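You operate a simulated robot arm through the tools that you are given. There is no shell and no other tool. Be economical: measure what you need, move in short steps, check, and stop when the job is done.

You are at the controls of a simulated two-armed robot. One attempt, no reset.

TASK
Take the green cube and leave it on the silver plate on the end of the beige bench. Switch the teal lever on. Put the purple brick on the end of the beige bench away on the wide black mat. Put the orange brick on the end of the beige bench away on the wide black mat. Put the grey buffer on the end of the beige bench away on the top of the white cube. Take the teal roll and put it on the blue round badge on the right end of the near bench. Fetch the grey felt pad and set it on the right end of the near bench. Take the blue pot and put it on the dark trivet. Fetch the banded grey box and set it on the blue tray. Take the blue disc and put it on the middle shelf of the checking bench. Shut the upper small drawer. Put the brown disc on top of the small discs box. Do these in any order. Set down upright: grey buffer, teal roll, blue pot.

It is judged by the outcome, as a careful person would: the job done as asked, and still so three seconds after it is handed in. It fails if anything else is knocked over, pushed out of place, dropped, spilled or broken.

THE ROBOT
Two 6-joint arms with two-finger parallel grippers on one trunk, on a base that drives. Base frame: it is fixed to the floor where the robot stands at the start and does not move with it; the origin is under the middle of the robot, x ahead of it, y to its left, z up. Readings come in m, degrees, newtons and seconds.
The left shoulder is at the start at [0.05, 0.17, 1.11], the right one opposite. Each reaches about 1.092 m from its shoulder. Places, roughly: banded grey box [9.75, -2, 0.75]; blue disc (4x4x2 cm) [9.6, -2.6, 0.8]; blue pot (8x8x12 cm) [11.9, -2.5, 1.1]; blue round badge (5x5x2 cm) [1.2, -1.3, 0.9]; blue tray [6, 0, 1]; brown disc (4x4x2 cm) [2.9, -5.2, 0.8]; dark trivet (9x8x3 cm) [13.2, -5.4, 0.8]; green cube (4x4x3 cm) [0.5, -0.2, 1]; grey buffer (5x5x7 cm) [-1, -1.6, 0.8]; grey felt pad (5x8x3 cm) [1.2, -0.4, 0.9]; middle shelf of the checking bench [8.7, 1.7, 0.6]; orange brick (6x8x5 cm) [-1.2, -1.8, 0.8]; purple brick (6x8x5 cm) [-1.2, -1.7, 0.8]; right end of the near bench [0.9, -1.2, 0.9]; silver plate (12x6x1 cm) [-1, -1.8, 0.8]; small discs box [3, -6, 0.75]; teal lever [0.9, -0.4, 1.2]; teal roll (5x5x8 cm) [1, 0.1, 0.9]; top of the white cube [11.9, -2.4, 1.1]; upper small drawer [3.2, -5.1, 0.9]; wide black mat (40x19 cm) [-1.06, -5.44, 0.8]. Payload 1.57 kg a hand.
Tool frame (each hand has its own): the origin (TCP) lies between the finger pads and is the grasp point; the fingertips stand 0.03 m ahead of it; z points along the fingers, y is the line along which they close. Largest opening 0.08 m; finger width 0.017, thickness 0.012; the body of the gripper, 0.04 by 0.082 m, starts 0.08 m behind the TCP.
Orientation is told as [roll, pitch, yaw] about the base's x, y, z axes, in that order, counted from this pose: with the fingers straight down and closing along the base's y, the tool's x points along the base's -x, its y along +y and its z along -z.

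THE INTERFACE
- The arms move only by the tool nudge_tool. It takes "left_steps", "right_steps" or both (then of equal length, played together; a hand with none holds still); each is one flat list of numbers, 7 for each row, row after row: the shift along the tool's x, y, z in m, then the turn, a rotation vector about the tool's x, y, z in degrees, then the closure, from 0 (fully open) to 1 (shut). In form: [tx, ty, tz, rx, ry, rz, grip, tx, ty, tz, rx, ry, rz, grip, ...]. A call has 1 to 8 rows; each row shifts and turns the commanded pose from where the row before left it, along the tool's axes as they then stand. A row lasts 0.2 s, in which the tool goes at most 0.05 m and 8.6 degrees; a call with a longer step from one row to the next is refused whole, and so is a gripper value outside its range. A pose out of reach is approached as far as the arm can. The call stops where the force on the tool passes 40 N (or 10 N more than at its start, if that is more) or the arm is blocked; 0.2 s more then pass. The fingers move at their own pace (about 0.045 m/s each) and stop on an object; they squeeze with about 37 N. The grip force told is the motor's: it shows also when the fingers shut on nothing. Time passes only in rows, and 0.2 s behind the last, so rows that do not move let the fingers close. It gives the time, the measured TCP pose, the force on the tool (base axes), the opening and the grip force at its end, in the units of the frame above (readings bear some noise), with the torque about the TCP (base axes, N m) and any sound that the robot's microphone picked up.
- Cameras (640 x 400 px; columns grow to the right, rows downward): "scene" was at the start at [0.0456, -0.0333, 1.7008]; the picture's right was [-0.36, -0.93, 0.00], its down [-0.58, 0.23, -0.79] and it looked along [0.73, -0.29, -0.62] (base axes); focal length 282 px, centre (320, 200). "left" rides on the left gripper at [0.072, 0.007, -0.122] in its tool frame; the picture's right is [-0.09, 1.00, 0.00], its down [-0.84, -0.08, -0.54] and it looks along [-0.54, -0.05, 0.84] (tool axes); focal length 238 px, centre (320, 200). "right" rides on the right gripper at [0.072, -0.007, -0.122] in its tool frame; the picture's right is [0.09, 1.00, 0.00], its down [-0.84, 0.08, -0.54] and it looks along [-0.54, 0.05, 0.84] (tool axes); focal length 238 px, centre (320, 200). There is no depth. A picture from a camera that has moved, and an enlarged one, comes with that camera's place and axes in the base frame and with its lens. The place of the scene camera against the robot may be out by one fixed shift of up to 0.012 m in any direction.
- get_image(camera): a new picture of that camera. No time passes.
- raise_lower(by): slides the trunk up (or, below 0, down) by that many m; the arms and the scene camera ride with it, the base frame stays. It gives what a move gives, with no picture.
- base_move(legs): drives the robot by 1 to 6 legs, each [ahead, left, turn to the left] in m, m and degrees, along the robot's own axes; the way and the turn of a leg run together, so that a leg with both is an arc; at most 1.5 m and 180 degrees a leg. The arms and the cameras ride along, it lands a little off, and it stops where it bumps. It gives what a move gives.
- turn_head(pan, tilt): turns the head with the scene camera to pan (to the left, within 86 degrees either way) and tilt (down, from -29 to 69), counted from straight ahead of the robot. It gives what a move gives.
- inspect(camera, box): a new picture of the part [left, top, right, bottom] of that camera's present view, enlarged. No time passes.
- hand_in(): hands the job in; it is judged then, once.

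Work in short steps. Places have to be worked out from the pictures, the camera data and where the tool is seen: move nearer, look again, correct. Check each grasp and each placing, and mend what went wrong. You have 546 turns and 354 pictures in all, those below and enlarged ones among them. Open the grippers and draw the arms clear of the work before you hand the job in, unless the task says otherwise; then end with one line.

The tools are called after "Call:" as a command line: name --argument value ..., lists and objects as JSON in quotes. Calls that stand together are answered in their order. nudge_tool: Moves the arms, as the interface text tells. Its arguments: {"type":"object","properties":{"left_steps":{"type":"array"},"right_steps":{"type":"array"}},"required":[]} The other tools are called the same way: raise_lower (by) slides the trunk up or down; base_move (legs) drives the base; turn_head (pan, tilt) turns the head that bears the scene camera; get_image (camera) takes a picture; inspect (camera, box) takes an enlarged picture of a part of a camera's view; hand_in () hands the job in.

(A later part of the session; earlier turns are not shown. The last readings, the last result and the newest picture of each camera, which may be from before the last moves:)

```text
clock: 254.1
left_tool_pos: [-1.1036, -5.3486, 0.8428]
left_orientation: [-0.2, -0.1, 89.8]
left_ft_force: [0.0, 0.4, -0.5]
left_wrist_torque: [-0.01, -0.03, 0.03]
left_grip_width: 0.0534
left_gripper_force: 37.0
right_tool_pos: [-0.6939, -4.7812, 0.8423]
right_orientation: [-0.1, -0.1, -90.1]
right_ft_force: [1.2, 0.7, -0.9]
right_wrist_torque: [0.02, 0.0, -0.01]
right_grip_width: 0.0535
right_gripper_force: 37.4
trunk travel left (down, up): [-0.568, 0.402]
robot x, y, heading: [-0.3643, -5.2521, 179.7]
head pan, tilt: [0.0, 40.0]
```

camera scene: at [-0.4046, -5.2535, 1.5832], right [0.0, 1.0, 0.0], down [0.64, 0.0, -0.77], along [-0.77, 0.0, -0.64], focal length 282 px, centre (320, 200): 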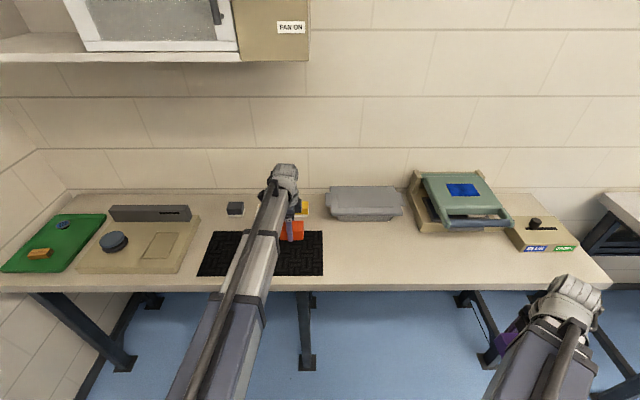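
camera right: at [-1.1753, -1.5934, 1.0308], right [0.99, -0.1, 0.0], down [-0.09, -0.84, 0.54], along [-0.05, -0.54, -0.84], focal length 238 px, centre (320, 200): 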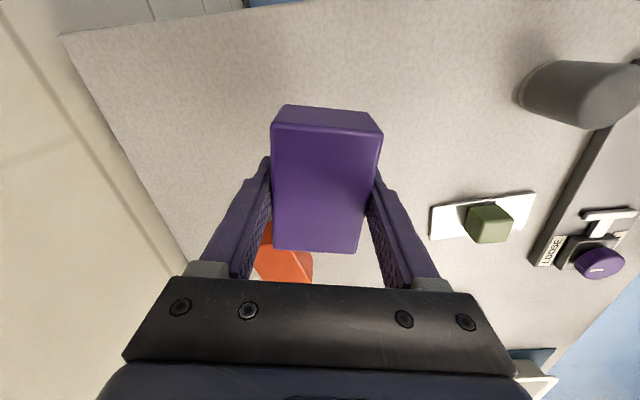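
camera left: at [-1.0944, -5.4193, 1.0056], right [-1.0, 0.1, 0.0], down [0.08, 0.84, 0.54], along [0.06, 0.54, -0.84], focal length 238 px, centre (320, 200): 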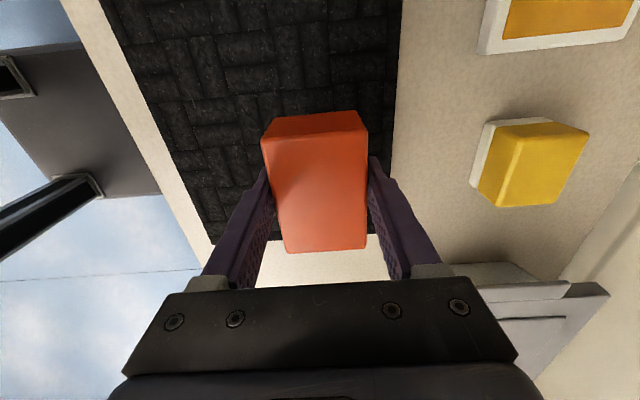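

No contact yet; continue in 4 mm steps.

Call:
raise_lower --by -0.004

Call:
raise_lower --by -0.003

```text
clock: 254.6
left_tool_pos: [-1.1033, -5.3484, 0.8387]
left_orientation: [-0.1, -0.1, 89.8]
left_ft_force: [-1.1, 0.6, 2.5]
left_wrist_torque: [-0.15, 0.08, -0.03]
left_grip_width: 0.0536
left_gripper_force: 36.7
right_tool_pos: [-0.6946, -4.7805, 0.8387]
right_orientation: [0.0, 0.0, -90.2]
right_ft_force: [1.1, -0.5, -0.6]
right_wrist_torque: [0.02, -0.01, -0.02]
right_grip_width: 0.0536
right_gripper_force: 37.2
trunk travel left (down, up): [-0.564, 0.406]
robot x, y, heading: [-0.3667, -5.2549, 179.5]
head pan, tilt: [0.0, 40.0]
```

```text
clock: 255.1
left_tool_pos: [-1.1031, -5.3478, 0.8372]
left_orientation: [-0.1, -0.1, 89.9]
left_ft_force: [-8.3, -0.2, 33.5]
left_wrist_torque: [-0.02, 0.27, 0.12]
left_grip_width: 0.0536
left_gripper_force: 37.4
right_tool_pos: [-0.6937, -4.781, 0.8366]
right_orientation: [-0.1, -0.1, -90.0]
right_ft_force: [-0.3, 0.1, -1.4]
right_wrist_torque: [-0.01, -0.03, 0.01]
right_grip_width: 0.0534
right_gripper_force: 36.9
trunk travel left (down, up): [-0.561, 0.409]
robot x, y, heading: [-0.3615, -5.2512, 179.9]
head pan, tilt: [0.0, 40.0]
```

Contact. Relax 2 mm, release modestly, and lift.

Call:
raise_lower --by 0.002

Call:
nudge_tool --left_steps '[0, 0, 0, 0, 0, 0, 0.3, 0, 0, 0, 0, 0, 0, 0.15, 0, 0, 0, 0, 0, 0, 0.1, 0, 0, 0, 0, 0, 0, 0.1]'

Call:
raise_lower --by 0.17

Call:
get_image --camera "left"

```text
clock: 255.6
left_tool_pos: [-1.1043, -5.3471, 0.8372]
left_orientation: [-0.2, -0.1, 89.7]
left_ft_force: [-4.2, -0.3, 6.8]
left_wrist_torque: [-0.07, 0.33, 0.04]
left_grip_width: 0.0534
left_gripper_force: 36.9
right_tool_pos: [-0.6938, -4.7803, 0.8382]
right_orientation: [0.0, -0.1, -90.1]
right_ft_force: [-0.9, -0.5, -1.2]
right_wrist_torque: [-0.01, 0.01, -0.03]
right_grip_width: 0.0535
right_gripper_force: 37.7
trunk travel left (down, up): [-0.563, 0.407]
robot x, y, heading: [-0.3639, -5.25, 179.7]
head pan, tilt: [0.0, 40.0]
```

```text
clock: 256.6
left_tool_pos: [-1.1038, -5.3486, 0.8375]
left_orientation: [-0.2, 0.0, 89.8]
left_ft_force: [-0.3, -0.1, -0.1]
left_wrist_torque: [0.01, 0.0, -0.02]
left_grip_width: 0.0723
left_gripper_force: 0.1
right_tool_pos: [-0.6948, -4.7808, 0.838]
right_orientation: [-0.1, -0.1, -90.1]
right_ft_force: [-0.3, 0.2, -0.1]
right_wrist_torque: [-0.03, 0.0, -0.03]
right_grip_width: 0.0535
right_gripper_force: 36.9
trunk travel left (down, up): [-0.563, 0.407]
robot x, y, heading: [-0.3667, -5.2513, 179.8]
head pan, tilt: [0.0, 40.0]
```

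```text
clock: 258.5
left_tool_pos: [-1.1034, -5.3493, 1.0084]
left_orientation: [-0.2, -0.1, 89.9]
left_ft_force: [-0.3, 0.4, 0.2]
left_wrist_torque: [0.04, 0.01, -0.02]
left_grip_width: 0.072
left_gripper_force: 0.2
right_tool_pos: [-0.6943, -4.7808, 1.0075]
right_orientation: [0.0, -0.1, -90.1]
right_ft_force: [0.8, -0.4, -0.9]
right_wrist_torque: [0.0, 0.02, -0.03]
right_grip_width: 0.0534
right_gripper_force: 36.5
trunk travel left (down, up): [-0.733, 0.237]
robot x, y, heading: [-0.3674, -5.2508, 179.8]
head pan, tilt: [0.0, 40.0]
```

```text
260 pictures are left
camera left: at [-1.1113, -5.4193, 1.1285], right [-1.0, 0.1, 0.0], down [0.08, 0.84, 0.54], along [0.06, 0.54, -0.84], focal length 238 px, centre (320, 200)
```

left: 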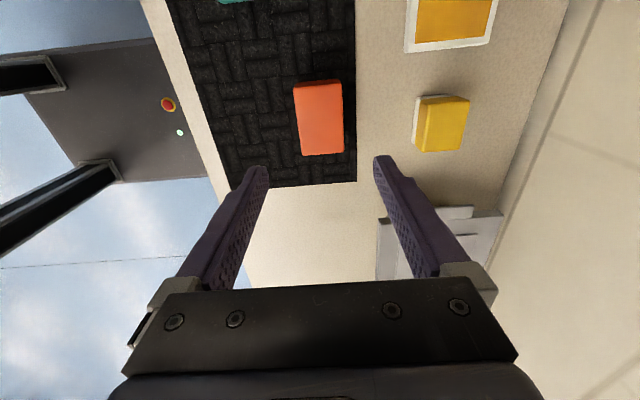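

Orange is on the mat. I retract the left hand to the side, and bring the purple brick over.

Call:
nudge_tool --left_steps '[0.035, -0.034, 0, 0, 0, 0, 0, 0.035, -0.034, 0, 0, 0, 0, 0, 0.035, -0.034, 0, 0, 0, 0, 0, 0.035, -0.034, 0, 0, 0, 0, 0, 0.035, -0.034, 0, 0, 0, 0, 0, 0.035, -0.034, 0, 0, 0, 0, 0, 0.035, -0.034, 0, 0, 0, 0, 0, 0.035, -0.034, 0, 0, 0, 0, 0]'

Call:
nudge_tool --left_steps '[0.035, -0.034, 0, 0, 0, 0, 0, 0.035, -0.034, 0, 0, 0, 0, 0, 0.035, -0.034, 0, 0, 0, 0, 0, 0.035, -0.034, 0, 0, 0, 0, 0, 0.035, -0.034, 0, 0, 0, 0, 0, 0.035, -0.034, 0, 0, 0, 0, 0, 0, 0, 0, 0, 0, 0, 0, 0, 0, 0, 0, 0, 0, 0]' --right_steps '[-0.043, -0.023, 0, 0, 0, 0, 1, -0.043, -0.023, 0, 0, 0, 0, 1, -0.043, -0.023, 0, 0, 0, 0, 1, -0.043, -0.023, 0, 0, 0, 0, 1, -0.043, -0.023, 0, 0, 0, 0, 1, -0.043, -0.023, 0, 0, 0, 0, 1, -0.043, -0.023, 0, 0, 0, 0, 1, -0.043, -0.023, 0, 0, 0, 0, 1]'

Call:
nudge_tool --right_steps '[-0.043, -0.023, 0, 0, 0, 0, 1, -0.043, -0.023, 0, 0, 0, 0, 1, -0.043, -0.023, 0, 0, 0, 0, 1, -0.043, -0.023, 0, 0, 0, 0, 1, -0.043, -0.023, 0, 0, 0, 0, 1]'

Call:
get_image --camera "right"

```text
clock: 260.3
left_tool_pos: [-0.8309, -5.626, 1.0082]
left_orientation: [-0.3, -0.1, 89.8]
left_ft_force: [0.2, -1.0, 0.3]
left_wrist_torque: [-0.02, 0.02, -0.01]
left_grip_width: 0.0802
left_gripper_force: 0.0
right_tool_pos: [-0.6936, -4.7814, 1.0089]
right_orientation: [0.1, 0.0, -90.1]
right_ft_force: [0.0, -0.5, -0.9]
right_wrist_torque: [0.02, 0.0, 0.01]
right_grip_width: 0.0532
right_gripper_force: 36.9
trunk travel left (down, up): [-0.733, 0.237]
robot x, y, heading: [-0.3686, -5.254, 179.6]
head pan, tilt: [0.0, 40.0]
```

```text
clock: 262.1
left_tool_pos: [-0.6308, -5.8412, 1.0077]
left_orientation: [-0.4, -0.1, 89.9]
left_ft_force: [0.1, 0.0, -0.2]
left_wrist_torque: [0.0, -0.02, -0.01]
left_grip_width: 0.0801
left_gripper_force: 0.1
right_tool_pos: [-0.8919, -5.113, 1.0066]
right_orientation: [0.0, 0.1, -90.1]
right_ft_force: [0.4, -0.3, -1.1]
right_wrist_torque: [-0.01, -0.01, 0.0]
right_grip_width: 0.0536
right_gripper_force: 37.4
right hand out of reach, approached as far as the arm can: row 1, 2
trunk travel left (down, up): [-0.733, 0.237]
robot x, y, heading: [-0.3652, -5.2517, 179.6]
head pan, tilt: [0.0, 40.0]
```

```text
clock: 263.3
left_tool_pos: [-0.6318, -5.8406, 1.0071]
left_orientation: [-0.3, -0.1, 89.8]
left_ft_force: [-0.2, -0.3, -0.3]
left_wrist_torque: [0.02, 0.0, -0.01]
left_grip_width: 0.0798
left_gripper_force: 0.1
right_tool_pos: [-1.006, -5.3294, 1.0083]
right_orientation: [0.1, 0.1, -90.1]
right_ft_force: [0.5, 0.4, -1.1]
right_wrist_torque: [-0.01, -0.01, 0.03]
right_grip_width: 0.0532
right_gripper_force: 36.6
right hand out of reach, approached as far as the arm can: row 4
trunk travel left (down, up): [-0.733, 0.237]
robot x, y, heading: [-0.3616, -5.2489, 179.5]
head pan, tilt: [0.0, 40.0]
```

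```text
259 pictures are left
camera right: at [-1.0136, -5.2577, 1.1297], right [1.0, 0.09, 0.0], down [0.08, -0.84, 0.54], along [0.05, -0.54, -0.84], focal length 238 px, centre (320, 200)
```

right: 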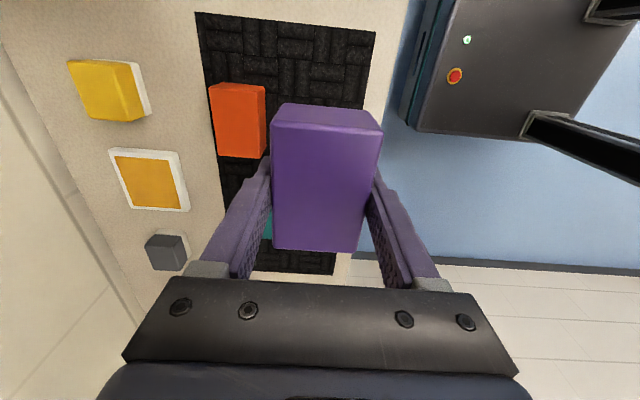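

Alignment good (clear of orange by ~4 cm). Lower.

Call:
raise_lower --by -0.16

Call:
get_image --camera "right"

Call:
raise_lower --by -0.009

Call:
raise_lower --by -0.003

```text
clock: 265.2
left_tool_pos: [-0.631, -5.8402, 0.8475]
left_orientation: [-0.2, -0.1, 89.8]
left_ft_force: [0.3, -0.1, -0.3]
left_wrist_torque: [0.01, 0.04, -0.05]
left_grip_width: 0.0797
left_gripper_force: 0.0
right_tool_pos: [-1.0051, -5.3292, 0.8475]
right_orientation: [0.0, 0.0, -90.1]
right_ft_force: [0.8, 0.3, -0.6]
right_wrist_torque: [0.03, 0.01, 0.04]
right_grip_width: 0.0536
right_gripper_force: 37.2
trunk travel left (down, up): [-0.573, 0.397]
robot x, y, heading: [-0.367, -5.2503, 179.8]
head pan, tilt: [0.0, 40.0]
```

```text
258 pictures are left
camera right: at [-1.0127, -5.2567, 0.97], right [1.0, 0.09, 0.0], down [0.08, -0.84, 0.54], along [0.05, -0.54, -0.84], focal length 238 px, centre (320, 200)
```

right: 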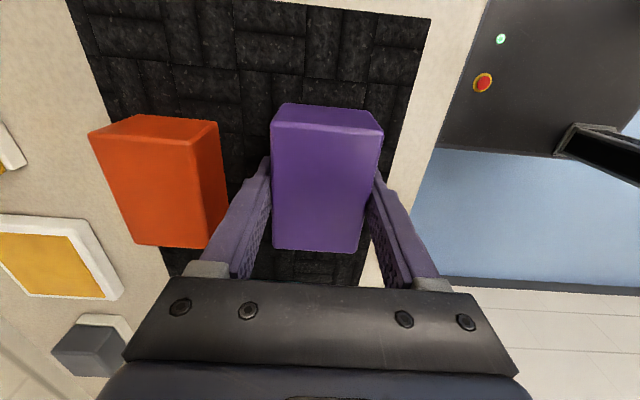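

```text
clock: 265.8
left_tool_pos: [-0.6316, -5.8396, 0.838]
left_orientation: [-0.2, -0.1, 89.9]
left_ft_force: [0.6, -0.2, 0.4]
left_wrist_torque: [-0.02, 0.02, 0.02]
left_grip_width: 0.08
left_gripper_force: 0.1
right_tool_pos: [-1.0065, -5.3286, 0.8392]
right_orientation: [0.0, 0.0, -90.2]
right_ft_force: [-0.3, -0.4, -1.0]
right_wrist_torque: [-0.01, -0.01, 0.01]
right_grip_width: 0.0536
right_gripper_force: 36.8
trunk travel left (down, up): [-0.564, 0.406]
robot x, y, heading: [-0.3652, -5.2518, 179.9]
head pan, tilt: [0.0, 40.0]
```

```text
clock: 266.3
left_tool_pos: [-0.6324, -5.8414, 0.8357]
left_orientation: [-0.2, -0.1, 89.8]
left_ft_force: [1.2, 0.1, 0.9]
left_wrist_torque: [0.01, 0.02, 0.03]
left_grip_width: 0.0802
left_gripper_force: 0.0
right_tool_pos: [-1.0055, -5.3291, 0.836]
right_orientation: [0.0, 0.0, -90.1]
right_ft_force: [0.2, -0.1, -1.0]
right_wrist_torque: [-0.02, -0.01, 0.03]
right_grip_width: 0.0535
right_gripper_force: 37.1
trunk travel left (down, up): [-0.561, 0.409]
robot x, y, heading: [-0.3657, -5.2532, 179.6]
head pan, tilt: [0.0, 40.0]
```

Call:
raise_lower --by -0.003

Call:
raise_lower --by -0.003

```text
clock: 266.8
left_tool_pos: [-0.6299, -5.8403, 0.8343]
left_orientation: [-0.2, -0.2, 89.8]
left_ft_force: [0.1, 0.9, 0.1]
left_wrist_torque: [0.02, 0.01, 0.0]
left_grip_width: 0.0801
left_gripper_force: 0.1
right_tool_pos: [-1.0062, -5.33, 0.8338]
right_orientation: [-0.1, 0.0, -90.2]
right_ft_force: [-7.2, -1.6, 29.7]
right_wrist_torque: [0.22, -0.5, 0.08]
right_grip_width: 0.0535
right_gripper_force: 37.2
trunk travel left (down, up): [-0.558, 0.412]
robot x, y, heading: [-0.3633, -5.2523, 179.7]
head pan, tilt: [0.0, 40.0]
```

```text
clock: 267.1
left_tool_pos: [-0.6292, -5.8402, 0.8342]
left_orientation: [-0.2, -0.2, 89.8]
left_ft_force: [0.2, 0.2, 0.7]
left_wrist_torque: [0.02, -0.02, 0.03]
left_grip_width: 0.08
left_gripper_force: 0.0
right_tool_pos: [-1.0051, -5.3299, 0.8335]
right_orientation: [-0.1, 0.0, -90.2]
right_ft_force: [-0.2, -1.0, 25.2]
right_wrist_torque: [0.06, -0.42, -0.05]
right_grip_width: 0.0535
right_gripper_force: 37.5
trunk travel left (down, up): [-0.558, 0.412]
robot x, y, heading: [-0.3633, -5.252, 179.8]
head pan, tilt: [0.0, 40.0]
stopped: the force on the tool passed its limit at 51 N (the readings are from after the stop); the commanded pose is now the measured one
```

In contact. Relax 3 mm, release, lift and check.

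Call:
raise_lower --by 0.002

Call:
nudge_tool --right_steps '[0, 0, 0, 0, 0, 0, 0.3, 0, 0, 0, 0, 0, 0, 0.18, 0, 0, 0, 0, 0, 0, 0.18, 0, 0, 0, 0, 0, 0, 0.18]'

Call:
raise_lower --by 0.2

Call:
get_image --camera "right"

```text
clock: 267.6
left_tool_pos: [-0.6314, -5.8398, 0.8364]
left_orientation: [-0.2, -0.1, 89.9]
left_ft_force: [-0.6, 0.8, -0.8]
left_wrist_torque: [-0.01, 0.02, -0.01]
left_grip_width: 0.0801
left_gripper_force: 0.0
right_tool_pos: [-1.0067, -5.3273, 0.8343]
right_orientation: [-0.1, 0.0, -90.1]
right_ft_force: [0.1, 0.4, -0.5]
right_wrist_torque: [0.02, -0.04, -0.01]
right_grip_width: 0.0533
right_gripper_force: 36.9
trunk travel left (down, up): [-0.56, 0.41]
robot x, y, heading: [-0.367, -5.2542, 179.4]
head pan, tilt: [0.0, 40.0]
```

```text
clock: 268.6
left_tool_pos: [-0.6312, -5.8404, 0.8334]
left_orientation: [-0.2, -0.2, 89.8]
left_ft_force: [0.0, 0.1, -0.2]
left_wrist_torque: [-0.04, 0.02, 0.03]
left_grip_width: 0.0799
left_gripper_force: 0.2
right_tool_pos: [-1.0068, -5.3291, 0.8357]
right_orientation: [0.0, -0.1, -90.2]
right_ft_force: [0.3, -0.8, 0.6]
right_wrist_torque: [0.0, -0.03, 0.01]
right_grip_width: 0.0655
right_gripper_force: 0.1
trunk travel left (down, up): [-0.56, 0.41]
robot x, y, heading: [-0.364, -5.2526, 179.6]
head pan, tilt: [0.0, 40.0]
```

```text
clock: 270.8
left_tool_pos: [-0.6311, -5.8402, 1.0347]
left_orientation: [-0.3, 0.0, 89.8]
left_ft_force: [0.0, 0.3, 0.2]
left_wrist_torque: [0.0, 0.03, -0.02]
left_grip_width: 0.0803
left_gripper_force: 0.1
right_tool_pos: [-1.0067, -5.3301, 1.0353]
right_orientation: [0.0, 0.1, -90.1]
right_ft_force: [-0.7, 0.3, -0.1]
right_wrist_torque: [0.02, 0.06, 0.01]
right_grip_width: 0.0654
right_gripper_force: 0.0
trunk travel left (down, up): [-0.76, 0.21]
robot x, y, heading: [-0.3653, -5.2517, 179.6]
head pan, tilt: [0.0, 40.0]
```

```text
257 pictures are left
camera right: at [-1.0136, -5.2569, 1.1572], right [1.0, 0.09, 0.0], down [0.08, -0.84, 0.54], along [0.05, -0.54, -0.84], focal length 238 px, centre (320, 200)
```

right: 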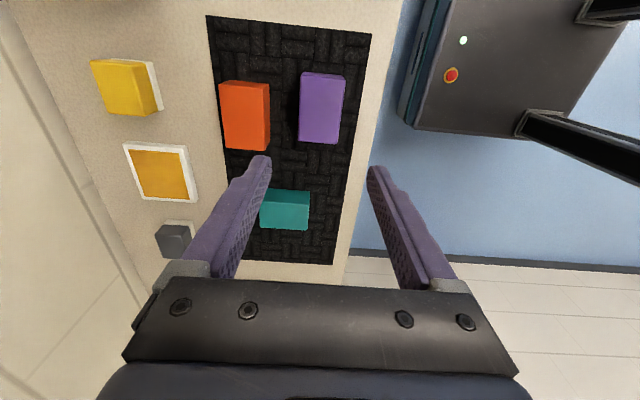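

Both bricks are on the mat. Back off, turn to heading 0 and look at the drawer bench toward +x.

Call:
nudge_tool --right_steps '[0, 0.045, 0, 0, 0, 0, 0, 0, 0.045, 0, 0, 0, 0, 0, 0, 0.045, 0, 0, 0, 0, 0, 0, 0.045, 0, 0, 0, 0, 0]'

Call:
base_move --legs '[[-0.5, 0, 0], [0, 0, 180]]'

Call:
turn_head --pan 0 --tilt 20

Call:
get_image --camera "scene"

```text
clock: 271.8
left_tool_pos: [-0.6313, -5.8413, 1.0359]
left_orientation: [-0.2, -0.1, 89.8]
left_ft_force: [-0.2, 0.3, 0.1]
left_wrist_torque: [-0.02, 0.02, 0.02]
left_grip_width: 0.0799
left_gripper_force: 0.0
right_tool_pos: [-0.8251, -5.3273, 1.035]
right_orientation: [0.0, 0.0, -90.2]
right_ft_force: [0.0, -0.1, -0.4]
right_wrist_torque: [0.0, 0.02, 0.03]
right_grip_width: 0.0799
right_gripper_force: 0.0
trunk travel left (down, up): [-0.76, 0.21]
robot x, y, heading: [-0.3625, -5.2511, 179.7]
head pan, tilt: [0.0, 40.0]
```

```text
clock: 282.1
left_tool_pos: [0.4045, -4.671, 1.0354]
left_orientation: [-0.2, -0.2, -90.7]
left_ft_force: [-0.3, 0.6, -0.1]
left_wrist_torque: [0.01, 0.03, -0.02]
left_grip_width: 0.08
left_gripper_force: 0.0
right_tool_pos: [0.5955, -5.1873, 1.0351]
right_orientation: [0.0, -0.1, 89.4]
right_ft_force: [-0.8, 0.1, 0.2]
right_wrist_torque: [-0.01, 0.03, -0.02]
right_grip_width: 0.0799
right_gripper_force: 0.1
trunk travel left (down, up): [-0.76, 0.21]
robot x, y, heading: [0.1329, -5.2565, -0.8]
head pan, tilt: [0.0, 40.0]
```

```text
clock: 282.9
left_tool_pos: [0.4048, -4.6711, 1.0361]
left_orientation: [-0.2, -0.1, -90.7]
left_ft_force: [-0.2, 0.0, 1.3]
left_wrist_torque: [0.0, 0.01, 0.01]
left_grip_width: 0.08
left_gripper_force: 0.1
right_tool_pos: [0.5953, -5.1866, 1.0344]
right_orientation: [0.0, 0.1, 89.4]
right_ft_force: [-0.7, 0.0, -0.2]
right_wrist_torque: [0.02, 0.05, 0.02]
right_grip_width: 0.0799
right_gripper_force: 0.0
trunk travel left (down, up): [-0.76, 0.21]
robot x, y, heading: [0.1322, -5.26, -0.7]
head pan, tilt: [0.0, 20.0]
```

```text
256 pictures are left
camera scene: at [0.1917, -5.2605, 1.7647], right [-0.01, -1.0, 0.0], down [-0.34, 0.0, -0.94], along [0.94, -0.01, -0.34], focal length 282 px, centre (320, 200)
```

scene: 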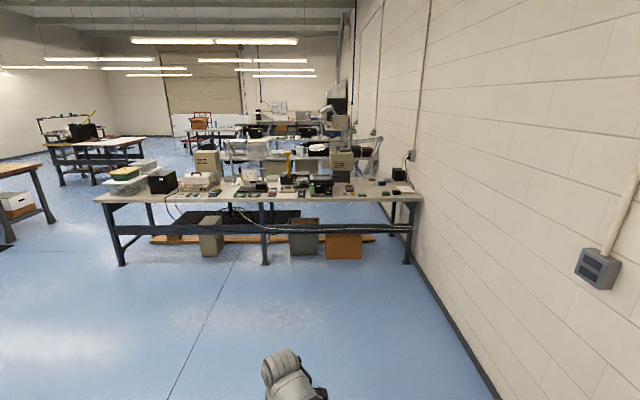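

The drawer bench is at x≈2.8. Drive closer and look.

Call:
base_move --legs '[[1.45, 0, 0.7]]'

Call:
turn_head --pan 0 --tilt 35

Call:
get_image --camera "scene"

```text
clock: 290.0
left_tool_pos: [1.8272, -4.6989, 1.0354]
left_orientation: [-0.2, 0.0, -91.2]
left_ft_force: [-0.1, 0.0, 0.2]
left_wrist_torque: [-0.02, 0.02, -0.01]
left_grip_width: 0.08
left_gripper_force: 0.0
right_tool_pos: [2.0139, -5.2146, 1.0353]
right_orientation: [-0.1, 0.0, 89.1]
right_ft_force: [-0.1, 1.1, 0.3]
right_wrist_torque: [0.01, 0.0, 0.02]
right_grip_width: 0.0801
right_gripper_force: 0.0
trunk travel left (down, up): [-0.76, 0.21]
robot x, y, heading: [1.5518, -5.2828, -1.1]
head pan, tilt: [0.0, 20.0]
```

```text
clock: 290.7
left_tool_pos: [1.8277, -4.6985, 1.0354]
left_orientation: [-0.2, 0.0, -91.1]
left_ft_force: [0.2, 0.4, -0.1]
left_wrist_torque: [0.0, 0.05, 0.0]
left_grip_width: 0.08
left_gripper_force: 0.0
right_tool_pos: [2.013, -5.215, 1.0348]
right_orientation: [0.0, -0.1, 89.0]
right_ft_force: [0.0, -0.3, -0.1]
right_wrist_torque: [0.0, 0.01, -0.02]
right_grip_width: 0.08
right_gripper_force: 0.0
trunk travel left (down, up): [-0.76, 0.21]
robot x, y, heading: [1.5511, -5.2828, -1.1]
head pan, tilt: [0.0, 35.0]
```

```text
255 pictures are left
camera scene: at [1.605, -5.2858, 1.741], right [-0.02, -1.0, 0.0], down [-0.57, 0.01, -0.82], along [0.82, -0.02, -0.57], focal length 282 px, centre (320, 200)
```

scene: 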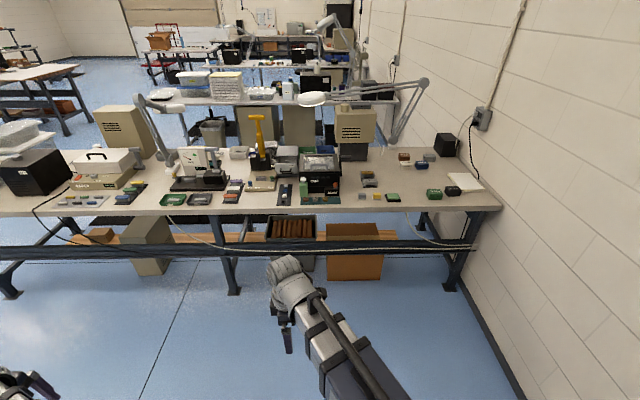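

Call:
inspect --camera "scene" --box '[140, 130, 332, 250]'

Call:
inspect --camera "scene" --box '[290, 120, 482, 240]'

```text
3.33 times, centred on (236, 190) of scene
camera zoom: at [1.605, -5.2858, 1.741], right [-0.02, -1.0, 0.0], down [-0.57, 0.01, -0.82], along [0.82, -0.02, -0.57], focal length 939 px, centre (600, 233)
```

zoom: 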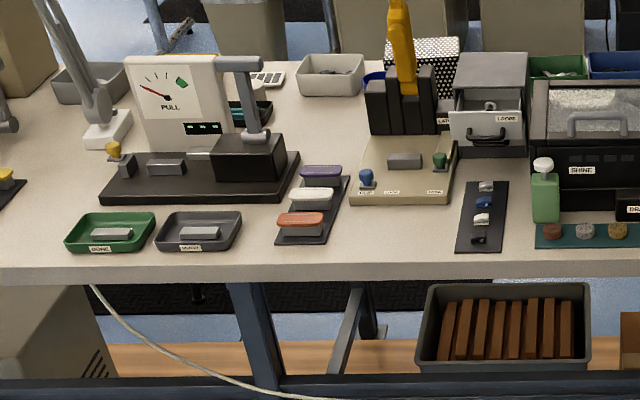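

```text
3.33 times, centred on (386, 180) of scene
camera zoom: at [1.605, -5.2858, 1.741], right [-0.02, -1.0, 0.0], down [-0.57, 0.01, -0.82], along [0.82, -0.02, -0.57], focal length 939 px, centre (100, 267)
```

zoom: 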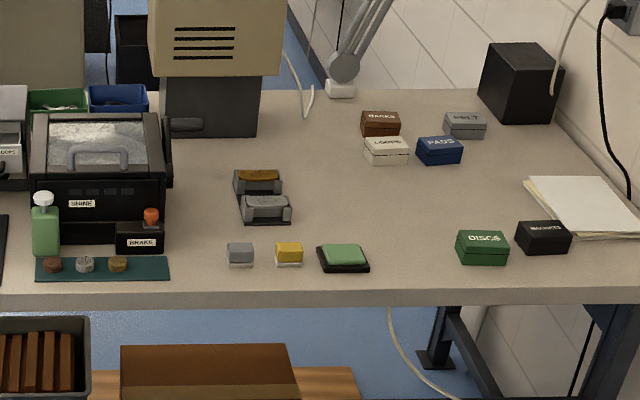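

Brown disc at about (2.97,-5.23) on the teal strip, DISCS box about (2.94,-5.98), the small drawers near (3.14,-5.11) with the upper one pulled out. Drive closer.

Call:
base_move --legs '[[0.7, 0.1, 1.1]]'

Call:
get_image --camera "scene"

```text
clock: 294.6
left_tool_pos: [2.5286, -4.6089, 1.0341]
left_orientation: [-0.2, -0.2, -90.8]
left_ft_force: [-0.3, -0.3, -0.3]
left_wrist_torque: [-0.05, 0.01, -0.01]
left_grip_width: 0.0798
left_gripper_force: 0.1
right_tool_pos: [2.7178, -5.123, 1.0344]
right_orientation: [0.0, 0.1, 89.2]
right_ft_force: [0.2, 0.6, 0.3]
right_wrist_torque: [-0.02, 0.03, 0.01]
right_grip_width: 0.0799
right_gripper_force: 0.0
trunk travel left (down, up): [-0.76, 0.21]
robot x, y, heading: [2.2545, -5.1959, -0.9]
head pan, tilt: [0.0, 35.0]
```

```text
252 pictures are left
camera scene: at [2.3101, -5.1966, 1.7409], right [-0.02, -1.0, 0.0], down [-0.57, 0.01, -0.82], along [0.82, -0.01, -0.57], focal length 282 px, centre (320, 200)
```

scene: 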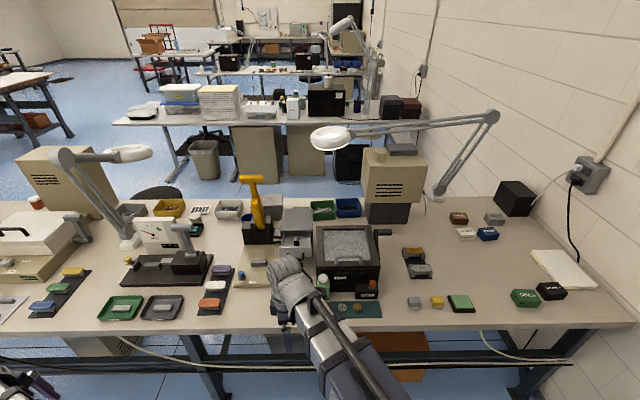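

The right wrist hides the drawer. I move it aside and zoom.

Call:
nudge_tool --right_steps '[0.045, 0, 0, 0, 0, 0, 0, 0.045, 0, 0, 0, 0, 0, 0, 0.045, 0, 0, 0, 0, 0, 0, 0.045, 0, 0, 0, 0, 0, 0, 0.045, 0, 0, 0, 0, 0, 0, 0.045, 0, 0, 0, 0, 0, 0, 0.045, 0, 0, 0, 0, 0, 0, 0.03, 0, 0, 0, 0, 0, 0]'

Call:
inspect --camera "scene" --box '[230, 190, 390, 290]'

Call:
inspect --camera "scene" --box '[300, 240, 460, 340]'

```text
clock: 296.4
left_tool_pos: [2.5274, -4.6097, 1.0352]
left_orientation: [-0.2, -0.1, -90.7]
left_ft_force: [1.3, -0.4, 0.0]
left_wrist_torque: [0.04, -0.01, 0.01]
left_grip_width: 0.0799
left_gripper_force: 0.0
right_tool_pos: [2.7121, -5.4696, 1.0341]
right_orientation: [0.0, -0.1, 89.3]
right_ft_force: [0.6, 0.5, 0.2]
right_wrist_torque: [0.02, -0.02, 0.01]
right_grip_width: 0.0798
right_gripper_force: 0.0
trunk travel left (down, up): [-0.76, 0.21]
robot x, y, heading: [2.2552, -5.1939, -1.0]
head pan, tilt: [0.0, 35.0]
```

```text
4.00 times, centred on (310, 240) of scene
camera zoom: at [2.3093, -5.197, 1.7409], right [-0.02, -1.0, 0.0], down [-0.57, 0.01, -0.82], along [0.82, -0.01, -0.57], focal length 1127 px, centre (360, 40)
```

zoom: 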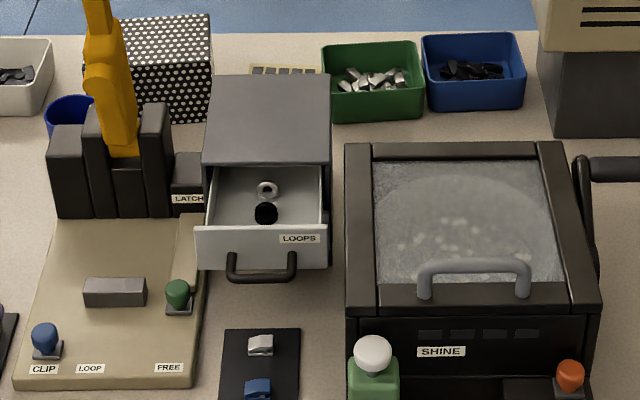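

```text
4.00 times, centred on (380, 290) of scene
camera zoom: at [2.3093, -5.197, 1.7409], right [-0.02, -1.0, 0.0], down [-0.57, 0.01, -0.82], along [0.82, -0.01, -0.57], focal length 1127 px, centre (80, -160)
```

zoom: 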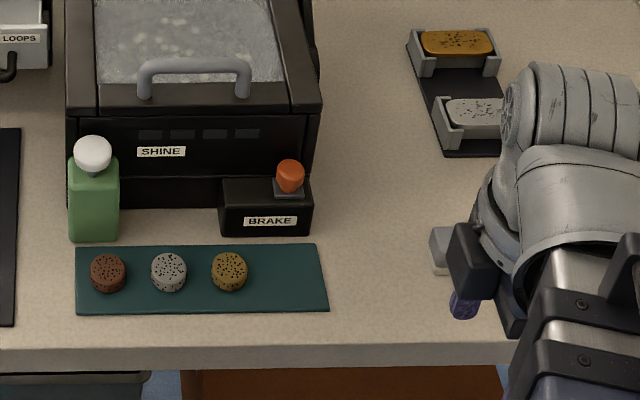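

The upper drawer (LOOPS) is pulled out ~9 cm, its front at x≈3.16, y≈-5.105, z 0.86–0.91. I'll push it with the closed left fingers pointing down. First rotate the left hand to plain yaw, and close it.

Call:
nudge_tool --left_steps '[0, 0, 0, 0, 0, -8.5, 1, 0, 0, 0, 0, 0, -8.5, 1, 0, 0, 0, 0, 0, -8.5, 1, 0, 0, 0, 0, 0, -8.5, 1, 0, 0, 0, 0, 0, -8.5, 1, 0, 0, 0, 0, 0, -8.5, 1, 0, 0, 0, 0, 0, -8.5, 1, 0, 0, 0, 0, 0, -8.5, 1]'

Call:
nudge_tool --left_steps '[0, 0, 0, 0, 0, -8, 1, 0, 0, 0, 0, 0, -8, 1, 0, 0, 0, 0, 0, -6.2, 1, -0.02, -0.04, 0, 0, 0, 0, 1, -0.02, -0.04, 0, 0, 0, 0, 1, -0.02, -0.04, 0, 0, 0, 0, 1, -0.02, -0.04, 0, 0, 0, 0, 1, -0.02, -0.04, 0, 0, 0, 0, 1]'

Call:
nudge_tool --left_steps '[-0.012, -0.045, 0, 0, 0, 0, 1, -0.012, -0.045, 0, 0, 0, 0, 1, -0.012, -0.045, 0, 0, 0, 0, 1, -0.012, -0.045, 0, 0, 0, 0, 1, -0.012, -0.045, 0, 0, 0, 0, 1, -0.012, -0.045, 0, 0, 0, 0, 1, -0.012, -0.025, 0, 0, 0, 0, 1]'

Call:
get_image --camera "left"

```text
clock: 298.2
left_tool_pos: [2.5279, -4.6083, 1.0344]
left_orientation: [-0.2, 0.2, -22.7]
left_ft_force: [0.6, 0.6, 0.1]
left_wrist_torque: [0.01, 0.0, -0.02]
left_grip_width: 0.0001
left_gripper_force: 21.5
right_tool_pos: [2.714, -5.4694, 1.0343]
right_orientation: [0.0, 0.0, 89.3]
right_ft_force: [0.2, -0.1, 0.4]
right_wrist_torque: [0.01, 0.0, -0.01]
right_grip_width: 0.0799
right_gripper_force: 0.1
trunk travel left (down, up): [-0.76, 0.21]
robot x, y, heading: [2.2535, -5.1926, -1.2]
head pan, tilt: [0.0, 35.0]
```

```text
clock: 300.0
left_tool_pos: [2.6442, -4.7952, 1.0357]
left_orientation: [-0.1, 0.5, -0.6]
left_ft_force: [0.1, 0.6, 0.2]
left_wrist_torque: [0.01, 0.0, -0.01]
left_grip_width: 0.0001
left_gripper_force: 21.5
left hand out of reach, approached as far as the arm can: row 7, 8
right_tool_pos: [2.7129, -5.4697, 1.0351]
right_orientation: [0.0, -0.1, 89.4]
right_ft_force: [1.2, 0.8, -0.3]
right_wrist_torque: [0.03, -0.01, 0.03]
right_grip_width: 0.0802
right_gripper_force: 0.0
trunk travel left (down, up): [-0.76, 0.21]
robot x, y, heading: [2.2549, -5.1951, -0.9]
head pan, tilt: [0.0, 35.0]
```

```text
clock: 301.6
left_tool_pos: [2.7473, -5.0831, 1.0348]
left_orientation: [0.0, 0.3, -0.6]
left_ft_force: [-0.4, -0.6, 0.2]
left_wrist_torque: [-0.02, 0.01, -0.02]
left_grip_width: 0.0
left_gripper_force: 21.4
left hand out of reach, approached as far as the arm can: row 1, 2, 3
right_tool_pos: [2.7138, -5.4698, 1.0352]
right_orientation: [0.0, 0.0, 89.3]
right_ft_force: [0.0, -0.1, 0.5]
right_wrist_torque: [-0.02, 0.02, 0.03]
right_grip_width: 0.0801
right_gripper_force: 0.0
trunk travel left (down, up): [-0.76, 0.21]
robot x, y, heading: [2.2578, -5.1926, -0.6]
head pan, tilt: [0.0, 35.0]
```

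```text
249 pictures are left
camera left: at [2.6762, -5.0741, 1.1563], right [0.1, 0.99, 0.0], down [0.84, -0.09, 0.54], along [0.54, -0.06, -0.84], focal length 238 px, centre (320, 200)
```

left: 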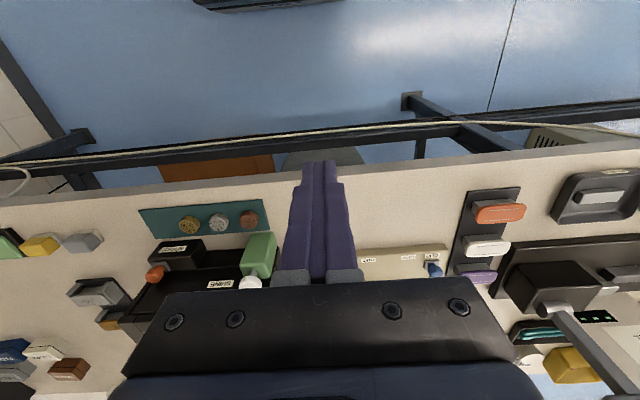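

Drive 0.12 m forward, then extend the left hand to x≈3.06 in front of the drawer.

Call:
base_move --legs '[[0.12, 0, 0.6]]'

Call:
nudge_tool --left_steps '[-0.04, -0.006, 0, 0, 0, 0, 1, -0.04, -0.006, 0, 0, 0, 0, 1, -0.04, -0.006, 0, 0, 0, 0, 1, -0.04, -0.006, 0, 0, 0, 0, 1]'

Call:
get_image --camera "left"

Call:
get_image --camera "scene"

```text
clock: 302.9
left_tool_pos: [2.869, -5.0799, 1.0336]
left_orientation: [0.0, 0.3, -0.1]
left_ft_force: [0.8, 0.3, 0.1]
left_wrist_torque: [0.02, 0.05, 0.0]
left_grip_width: 0.0001
left_gripper_force: 21.1
right_tool_pos: [2.8387, -5.4684, 1.0339]
right_orientation: [0.0, 0.0, 89.9]
right_ft_force: [0.5, 0.8, -0.5]
right_wrist_torque: [-0.02, 0.03, 0.02]
right_grip_width: 0.0799
right_gripper_force: 0.0
trunk travel left (down, up): [-0.76, 0.21]
robot x, y, heading: [2.3776, -5.197, -0.4]
head pan, tilt: [0.0, 35.0]
```

```text
clock: 303.9
left_tool_pos: [3.0281, -5.1034, 1.0337]
left_orientation: [0.0, 0.3, -0.2]
left_ft_force: [0.2, 0.2, -0.7]
left_wrist_torque: [0.03, -0.03, -0.02]
left_grip_width: 0.0
left_gripper_force: 20.9
right_tool_pos: [2.8364, -5.4671, 1.0349]
right_orientation: [0.0, -0.1, 89.8]
right_ft_force: [1.1, 0.0, 1.0]
right_wrist_torque: [-0.01, -0.01, 0.0]
right_grip_width: 0.0798
right_gripper_force: 0.0
trunk travel left (down, up): [-0.76, 0.21]
robot x, y, heading: [2.379, -5.1968, -0.3]
head pan, tilt: [0.0, 35.0]
```

```text
248 pictures are left
camera left: at [2.9573, -5.0956, 1.1561], right [0.09, 1.0, 0.0], down [0.84, -0.08, 0.54], along [0.54, -0.05, -0.84], focal length 238 px, centre (320, 200)
```

left: 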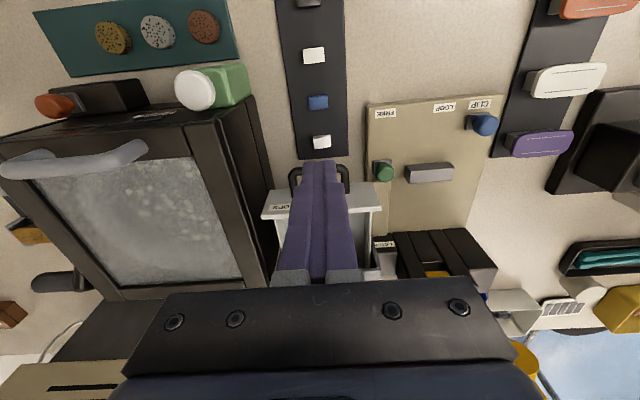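

```text
247 pictures are left
camera scene: at [2.4317, -5.198, 1.7409], right [-0.01, -1.0, 0.0], down [-0.57, 0.0, -0.82], along [0.82, -0.01, -0.57], focal length 282 px, centre (320, 200)
```

scene: 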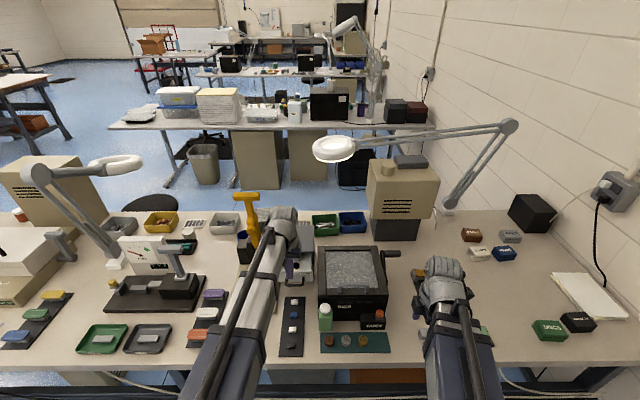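

Handle front at about x=3.08, drawer centre y≈-5.108. Lower the trunk 0.14 m in front of it.

Call:
raise_lower --by -0.14

Call:
nudge_tool --left_steps '[-0.015, -0.003, 0, 0, 0, 0, 1, -0.015, -0.002, 0, 0, 0, 0, 1]'

Call:
get_image --camera "left"

```text
clock: 305.5
left_tool_pos: [3.0273, -5.1034, 0.8951]
left_orientation: [0.0, 0.1, -0.1]
left_ft_force: [1.5, 0.0, 0.0]
left_wrist_torque: [0.0, -0.02, 0.01]
left_grip_width: 0.0
left_gripper_force: 21.1
right_tool_pos: [2.8375, -5.4672, 0.8965]
right_orientation: [0.0, 0.0, 89.8]
right_ft_force: [-0.4, -0.4, -0.2]
right_wrist_torque: [0.01, 0.01, -0.02]
right_grip_width: 0.0799
right_gripper_force: 0.2
trunk travel left (down, up): [-0.62, 0.35]
robot x, y, heading: [2.3772, -5.1995, -0.2]
head pan, tilt: [0.0, 35.0]
```

```text
clock: 306.1
left_tool_pos: [3.059, -5.1078, 0.8948]
left_orientation: [0.0, 0.2, -0.1]
left_ft_force: [0.3, -0.1, 0.3]
left_wrist_torque: [-0.04, -0.02, 0.03]
left_grip_width: 0.0
left_gripper_force: 21.4
right_tool_pos: [2.8379, -5.4668, 0.8937]
right_orientation: [0.0, 0.0, 89.8]
right_ft_force: [-0.2, 0.3, -0.7]
right_wrist_torque: [-0.01, 0.02, -0.01]
right_grip_width: 0.0798
right_gripper_force: 0.1
trunk travel left (down, up): [-0.62, 0.35]
robot x, y, heading: [2.3749, -5.1972, -0.5]
head pan, tilt: [0.0, 35.0]
```

```text
246 pictures are left
camera left: at [2.9874, -5.1007, 1.0163], right [0.09, 1.0, 0.0], down [0.84, -0.08, 0.54], along [0.54, -0.05, -0.84], focal length 238 px, centre (320, 200)
```

left: 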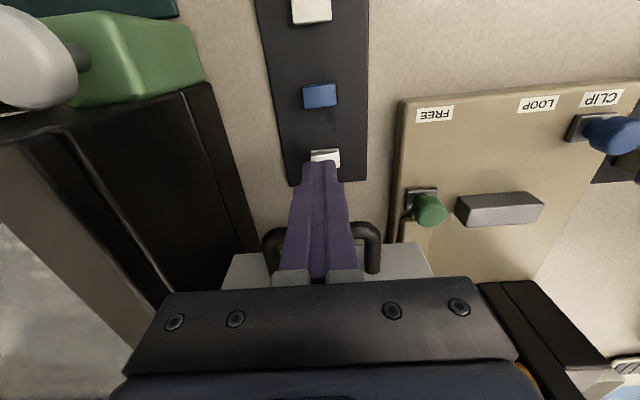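

The fingers stand right in front of the handle. Push forward gently.

Call:
nudge_tool --left_steps '[-0.02, 0, 0, 0, 0, 0, 1, -0.02, 0, 0, 0, 0, 0, 1, -0.02, 0, 0, 0, 0, 0, 1]'

Call:
get_image --camera "left"

```text
clock: 306.9
left_tool_pos: [3.1162, -5.1075, 0.8952]
left_orientation: [-0.1, 0.3, -0.1]
left_ft_force: [0.8, -0.6, -0.8]
left_wrist_torque: [-0.01, 0.04, -0.02]
left_grip_width: 0.0
left_gripper_force: 21.4
right_tool_pos: [2.8378, -5.4668, 0.8948]
right_orientation: [0.0, 0.0, 89.8]
right_ft_force: [-0.5, -0.6, -0.1]
right_wrist_torque: [0.03, -0.01, 0.01]
right_grip_width: 0.0803
right_gripper_force: 0.1
trunk travel left (down, up): [-0.62, 0.35]
robot x, y, heading: [2.3777, -5.1916, -0.5]
head pan, tilt: [0.0, 35.0]
```

```text
245 pictures are left
camera left: at [3.0463, -5.1002, 1.0161], right [0.09, 1.0, 0.0], down [0.84, -0.08, 0.54], along [0.54, -0.05, -0.84], focal length 238 px, centre (320, 200)
```

left: 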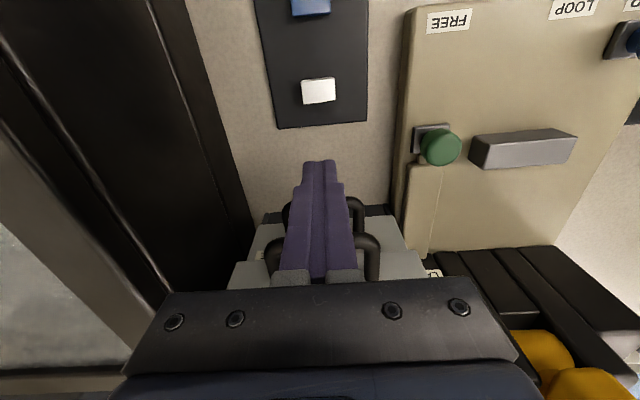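

The upper drawer moves (lower one's handle now shows beneath). Continue pushing.

Call:
nudge_tool --left_steps '[-0.015, 0, 0, 0, 0, 0, 1, -0.015, 0, 0, 0, 0, 0, 1]'

Call:
nudge_tool --left_steps '[-0.01, 0, 0, 0, 0, 0, 1, -0.01, 0, 0, 0, 0, 0, 1]'

Call:
get_image --camera "left"

```text
clock: 307.5
left_tool_pos: [3.1399, -5.1084, 0.8961]
left_orientation: [-0.1, 0.6, -0.1]
left_ft_force: [-36.6, -0.6, -19.0]
left_wrist_torque: [-0.17, -0.48, 0.41]
left_grip_width: 0.0
left_gripper_force: 21.5
right_tool_pos: [2.8367, -5.4672, 0.8948]
right_orientation: [-0.1, 0.0, 89.7]
right_ft_force: [0.1, 0.2, 0.1]
right_wrist_torque: [0.0, -0.01, -0.02]
right_grip_width: 0.0799
right_gripper_force: 0.0
trunk travel left (down, up): [-0.62, 0.35]
robot x, y, heading: [2.3832, -5.1997, -0.4]
head pan, tilt: [0.0, 35.0]
```

```text
clock: 307.8
left_tool_pos: [3.1389, -5.1099, 0.8962]
left_orientation: [0.0, 1.2, -0.1]
left_ft_force: [-7.1, 0.6, -1.0]
left_wrist_torque: [0.02, -0.11, 0.09]
left_grip_width: 0.0002
left_gripper_force: 21.1
right_tool_pos: [2.8369, -5.4676, 0.8952]
right_orientation: [0.0, 0.0, 89.8]
right_ft_force: [-0.5, -0.1, -0.4]
right_wrist_torque: [-0.03, 0.02, 0.01]
right_grip_width: 0.08
right_gripper_force: 0.0
trunk travel left (down, up): [-0.62, 0.35]
robot x, y, heading: [2.3775, -5.195, -0.5]
head pan, tilt: [0.0, 35.0]
stopped in row 1 (left hand): the force on the tool passed its limit at 60 N (the readings are from after the stop); the commanded pose is now the measured one
```

```text
244 pictures are left
camera left: at [3.0704, -5.1012, 1.0181], right [0.09, 1.0, 0.0], down [0.85, -0.08, 0.53], along [0.52, -0.05, -0.85], focal length 238 px, centre (320, 200)
```

left: 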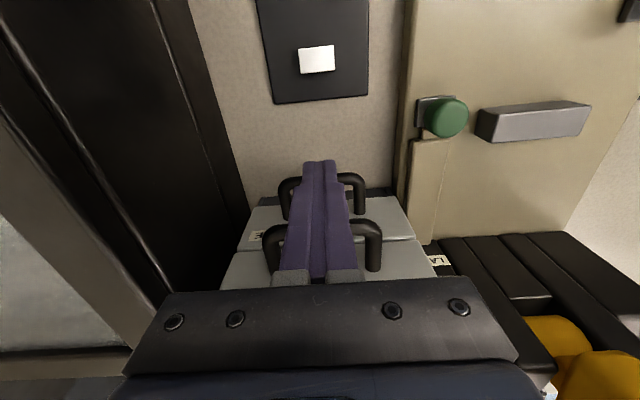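

It hit a firm stop. I back the hand off and check from the scene camera whether it's shut.

Call:
nudge_tool --left_steps '[0.03, 0, 0, 0, 0, 0, 1, 0.04, 0, 0, 0, 0, 0, 1, 0.04, 0, 0, 0, 0, 0, 1]'

Call:
raise_lower --by 0.14

Call:
nudge_tool --left_steps '[0.045, 0.03, 0, 0, 0, 0, 1, 0.045, 0.03, 0, 0, 0, 0, 1, 0.045, 0.03, 0, 0, 0, 0, 1, 0.045, 0.03, 0, 0, 0, 0, 1, 0.02, 0.04, 0, 0, 0, 0, 1, 0, 0.04, 0, 0, 0, 0, 1]'

Call:
inspect --camera "scene" --box '[230, 200, 390, 300]'

```text
clock: 308.6
left_tool_pos: [3.029, -5.1098, 0.8957]
left_orientation: [-0.1, 1.0, -0.1]
left_ft_force: [0.2, -0.6, 0.0]
left_wrist_torque: [-0.02, 0.01, 0.0]
left_grip_width: 0.0
left_gripper_force: 21.6
right_tool_pos: [2.8368, -5.4668, 0.8957]
right_orientation: [-0.1, 0.0, 89.8]
right_ft_force: [0.4, 0.3, 0.4]
right_wrist_torque: [0.0, -0.02, 0.0]
right_grip_width: 0.0798
right_gripper_force: 0.0
trunk travel left (down, up): [-0.62, 0.35]
robot x, y, heading: [2.375, -5.1951, -0.5]
head pan, tilt: [0.0, 35.0]
```

```text
clock: 310.3
left_tool_pos: [3.0292, -5.1095, 1.0356]
left_orientation: [-0.1, 1.0, -0.1]
left_ft_force: [0.4, -0.8, 0.2]
left_wrist_torque: [0.0, 0.01, 0.0]
left_grip_width: 0.0
left_gripper_force: 21.6
right_tool_pos: [2.8366, -5.4674, 1.0348]
right_orientation: [0.1, 0.0, 89.8]
right_ft_force: [-0.2, 0.0, -0.3]
right_wrist_torque: [0.0, 0.01, 0.0]
right_grip_width: 0.0801
right_gripper_force: 0.1
trunk travel left (down, up): [-0.76, 0.21]
robot x, y, heading: [2.3766, -5.1942, -0.4]
head pan, tilt: [0.0, 35.0]
```

```text
refused: row 1 steps farther than a row can; nothing moved
```

```text
4.00 times, centred on (310, 250) of scene
camera zoom: at [2.4306, -5.1978, 1.7409], right [-0.01, -1.0, 0.0], down [-0.57, 0.0, -0.82], along [0.82, -0.01, -0.57], focal length 1127 px, centre (360, 0)
```

zoom: 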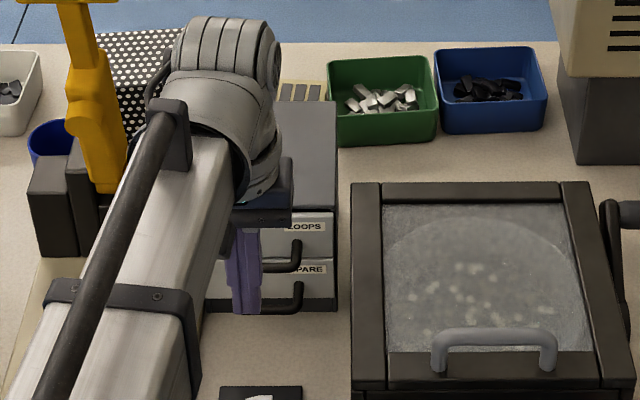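

The LOOPS drawer is flush. Now retract the left hand, and turn the right hand 45° for the brown disc.

Call:
nudge_tool --left_steps '[0.04, 0.025, 0, 0, 0, 0, 0.5, 0.04, 0.025, 0, 0, 0, 0, 0, 0.04, 0.025, 0, 0, 0, 0, 0, 0.04, 0.025, 0, 0, 0, 0, 0, 0.04, 0.025, 0, 0, 0, 0, 0, 0.03, 0.035, 0, 0, 0, 0, 0, 0.03, 0.035, 0, 0, 0, 0, 0, 0.03, 0.035, 0, 0, 0, 0, 0]' --right_steps '[0, 0, 0, 0, 0, 7.5, 0, 0, 0, 0, 0, 0, 7.5, 0, 0, 0, 0, 0, 0, 7.5, 0, 0, 0, 0, 0, 0, 7.5, 0, 0, 0, 0, 0, 0, 7.5, 0, 0, 0, 0, 0, 0, 7.5, 0, 0, 0, 0, 0, 0, 0, 0, 0, 0, 0, 0, 0, 0, 0]'

Call:
get_image --camera "right"

```text
clock: 312.1
left_tool_pos: [2.7968, -4.862, 1.0348]
left_orientation: [-0.1, 1.1, -0.1]
left_ft_force: [0.1, 0.4, 0.8]
left_wrist_torque: [0.0, 0.01, 0.01]
left_grip_width: 0.0804
left_gripper_force: 0.0
left hand out of reach, approached as far as the arm can: row 6, 7, 8
right_tool_pos: [2.8353, -5.4658, 1.0351]
right_orientation: [0.0, 0.0, 44.7]
right_ft_force: [0.1, -0.9, 0.2]
right_wrist_torque: [0.05, -0.01, 0.0]
right_grip_width: 0.08
right_gripper_force: 0.0
trunk travel left (down, up): [-0.76, 0.21]
robot x, y, heading: [2.3794, -5.1971, -0.5]
head pan, tilt: [0.0, 35.0]
```

```text
242 pictures are left
camera right: at [2.7891, -5.5218, 1.1574], right [-0.77, 0.64, 0.0], down [0.54, 0.64, 0.54], along [0.35, 0.42, -0.84], focal length 238 px, centre (320, 200)
```

right: 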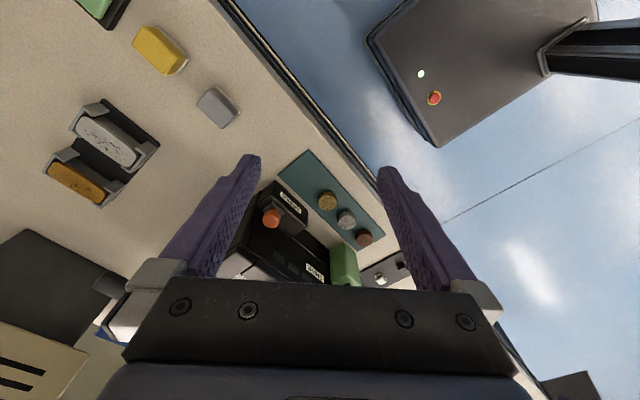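

Move the right hand over the brown disc (≈(2.925,-5.235)).

Call:
nudge_tool --right_steps '[-0.0445, 0.02, 0, 0, 0, 0, 0, -0.0445, 0.02, 0, 0, 0, 0, 0, -0.0445, 0.02, 0, 0, 0, 0, 0, -0.0445, 0.02, 0, 0, 0, 0, 0, -0.0445, 0.02, 0, 0, 0, 0, 0]'

Call:
get_image --camera "right"

```text
clock: 313.3
left_tool_pos: [2.796, -4.8614, 1.0343]
left_orientation: [-0.2, 1.2, -0.1]
left_ft_force: [-0.4, -0.1, 0.2]
left_wrist_torque: [0.0, 0.02, 0.01]
left_grip_width: 0.0802
left_gripper_force: 0.1
right_tool_pos: [2.9235, -5.2384, 1.0361]
right_orientation: [-0.1, 0.1, 44.6]
right_ft_force: [-0.7, 1.1, -0.1]
right_wrist_torque: [0.01, -0.02, -0.01]
right_grip_width: 0.0802
right_gripper_force: 0.0
trunk travel left (down, up): [-0.76, 0.21]
robot x, y, heading: [2.3789, -5.1978, -0.5]
head pan, tilt: [0.0, 35.0]
```

```text
241 pictures are left
camera right: at [2.8772, -5.2939, 1.1571], right [-0.77, 0.64, 0.0], down [0.54, 0.64, 0.54], along [0.35, 0.42, -0.84], focal length 238 px, centre (320, 200)
```

right: 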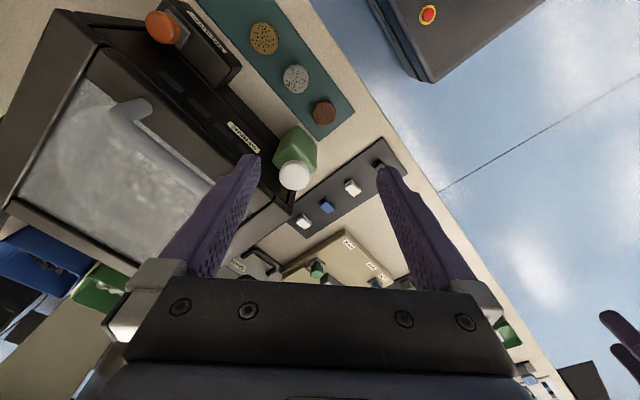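

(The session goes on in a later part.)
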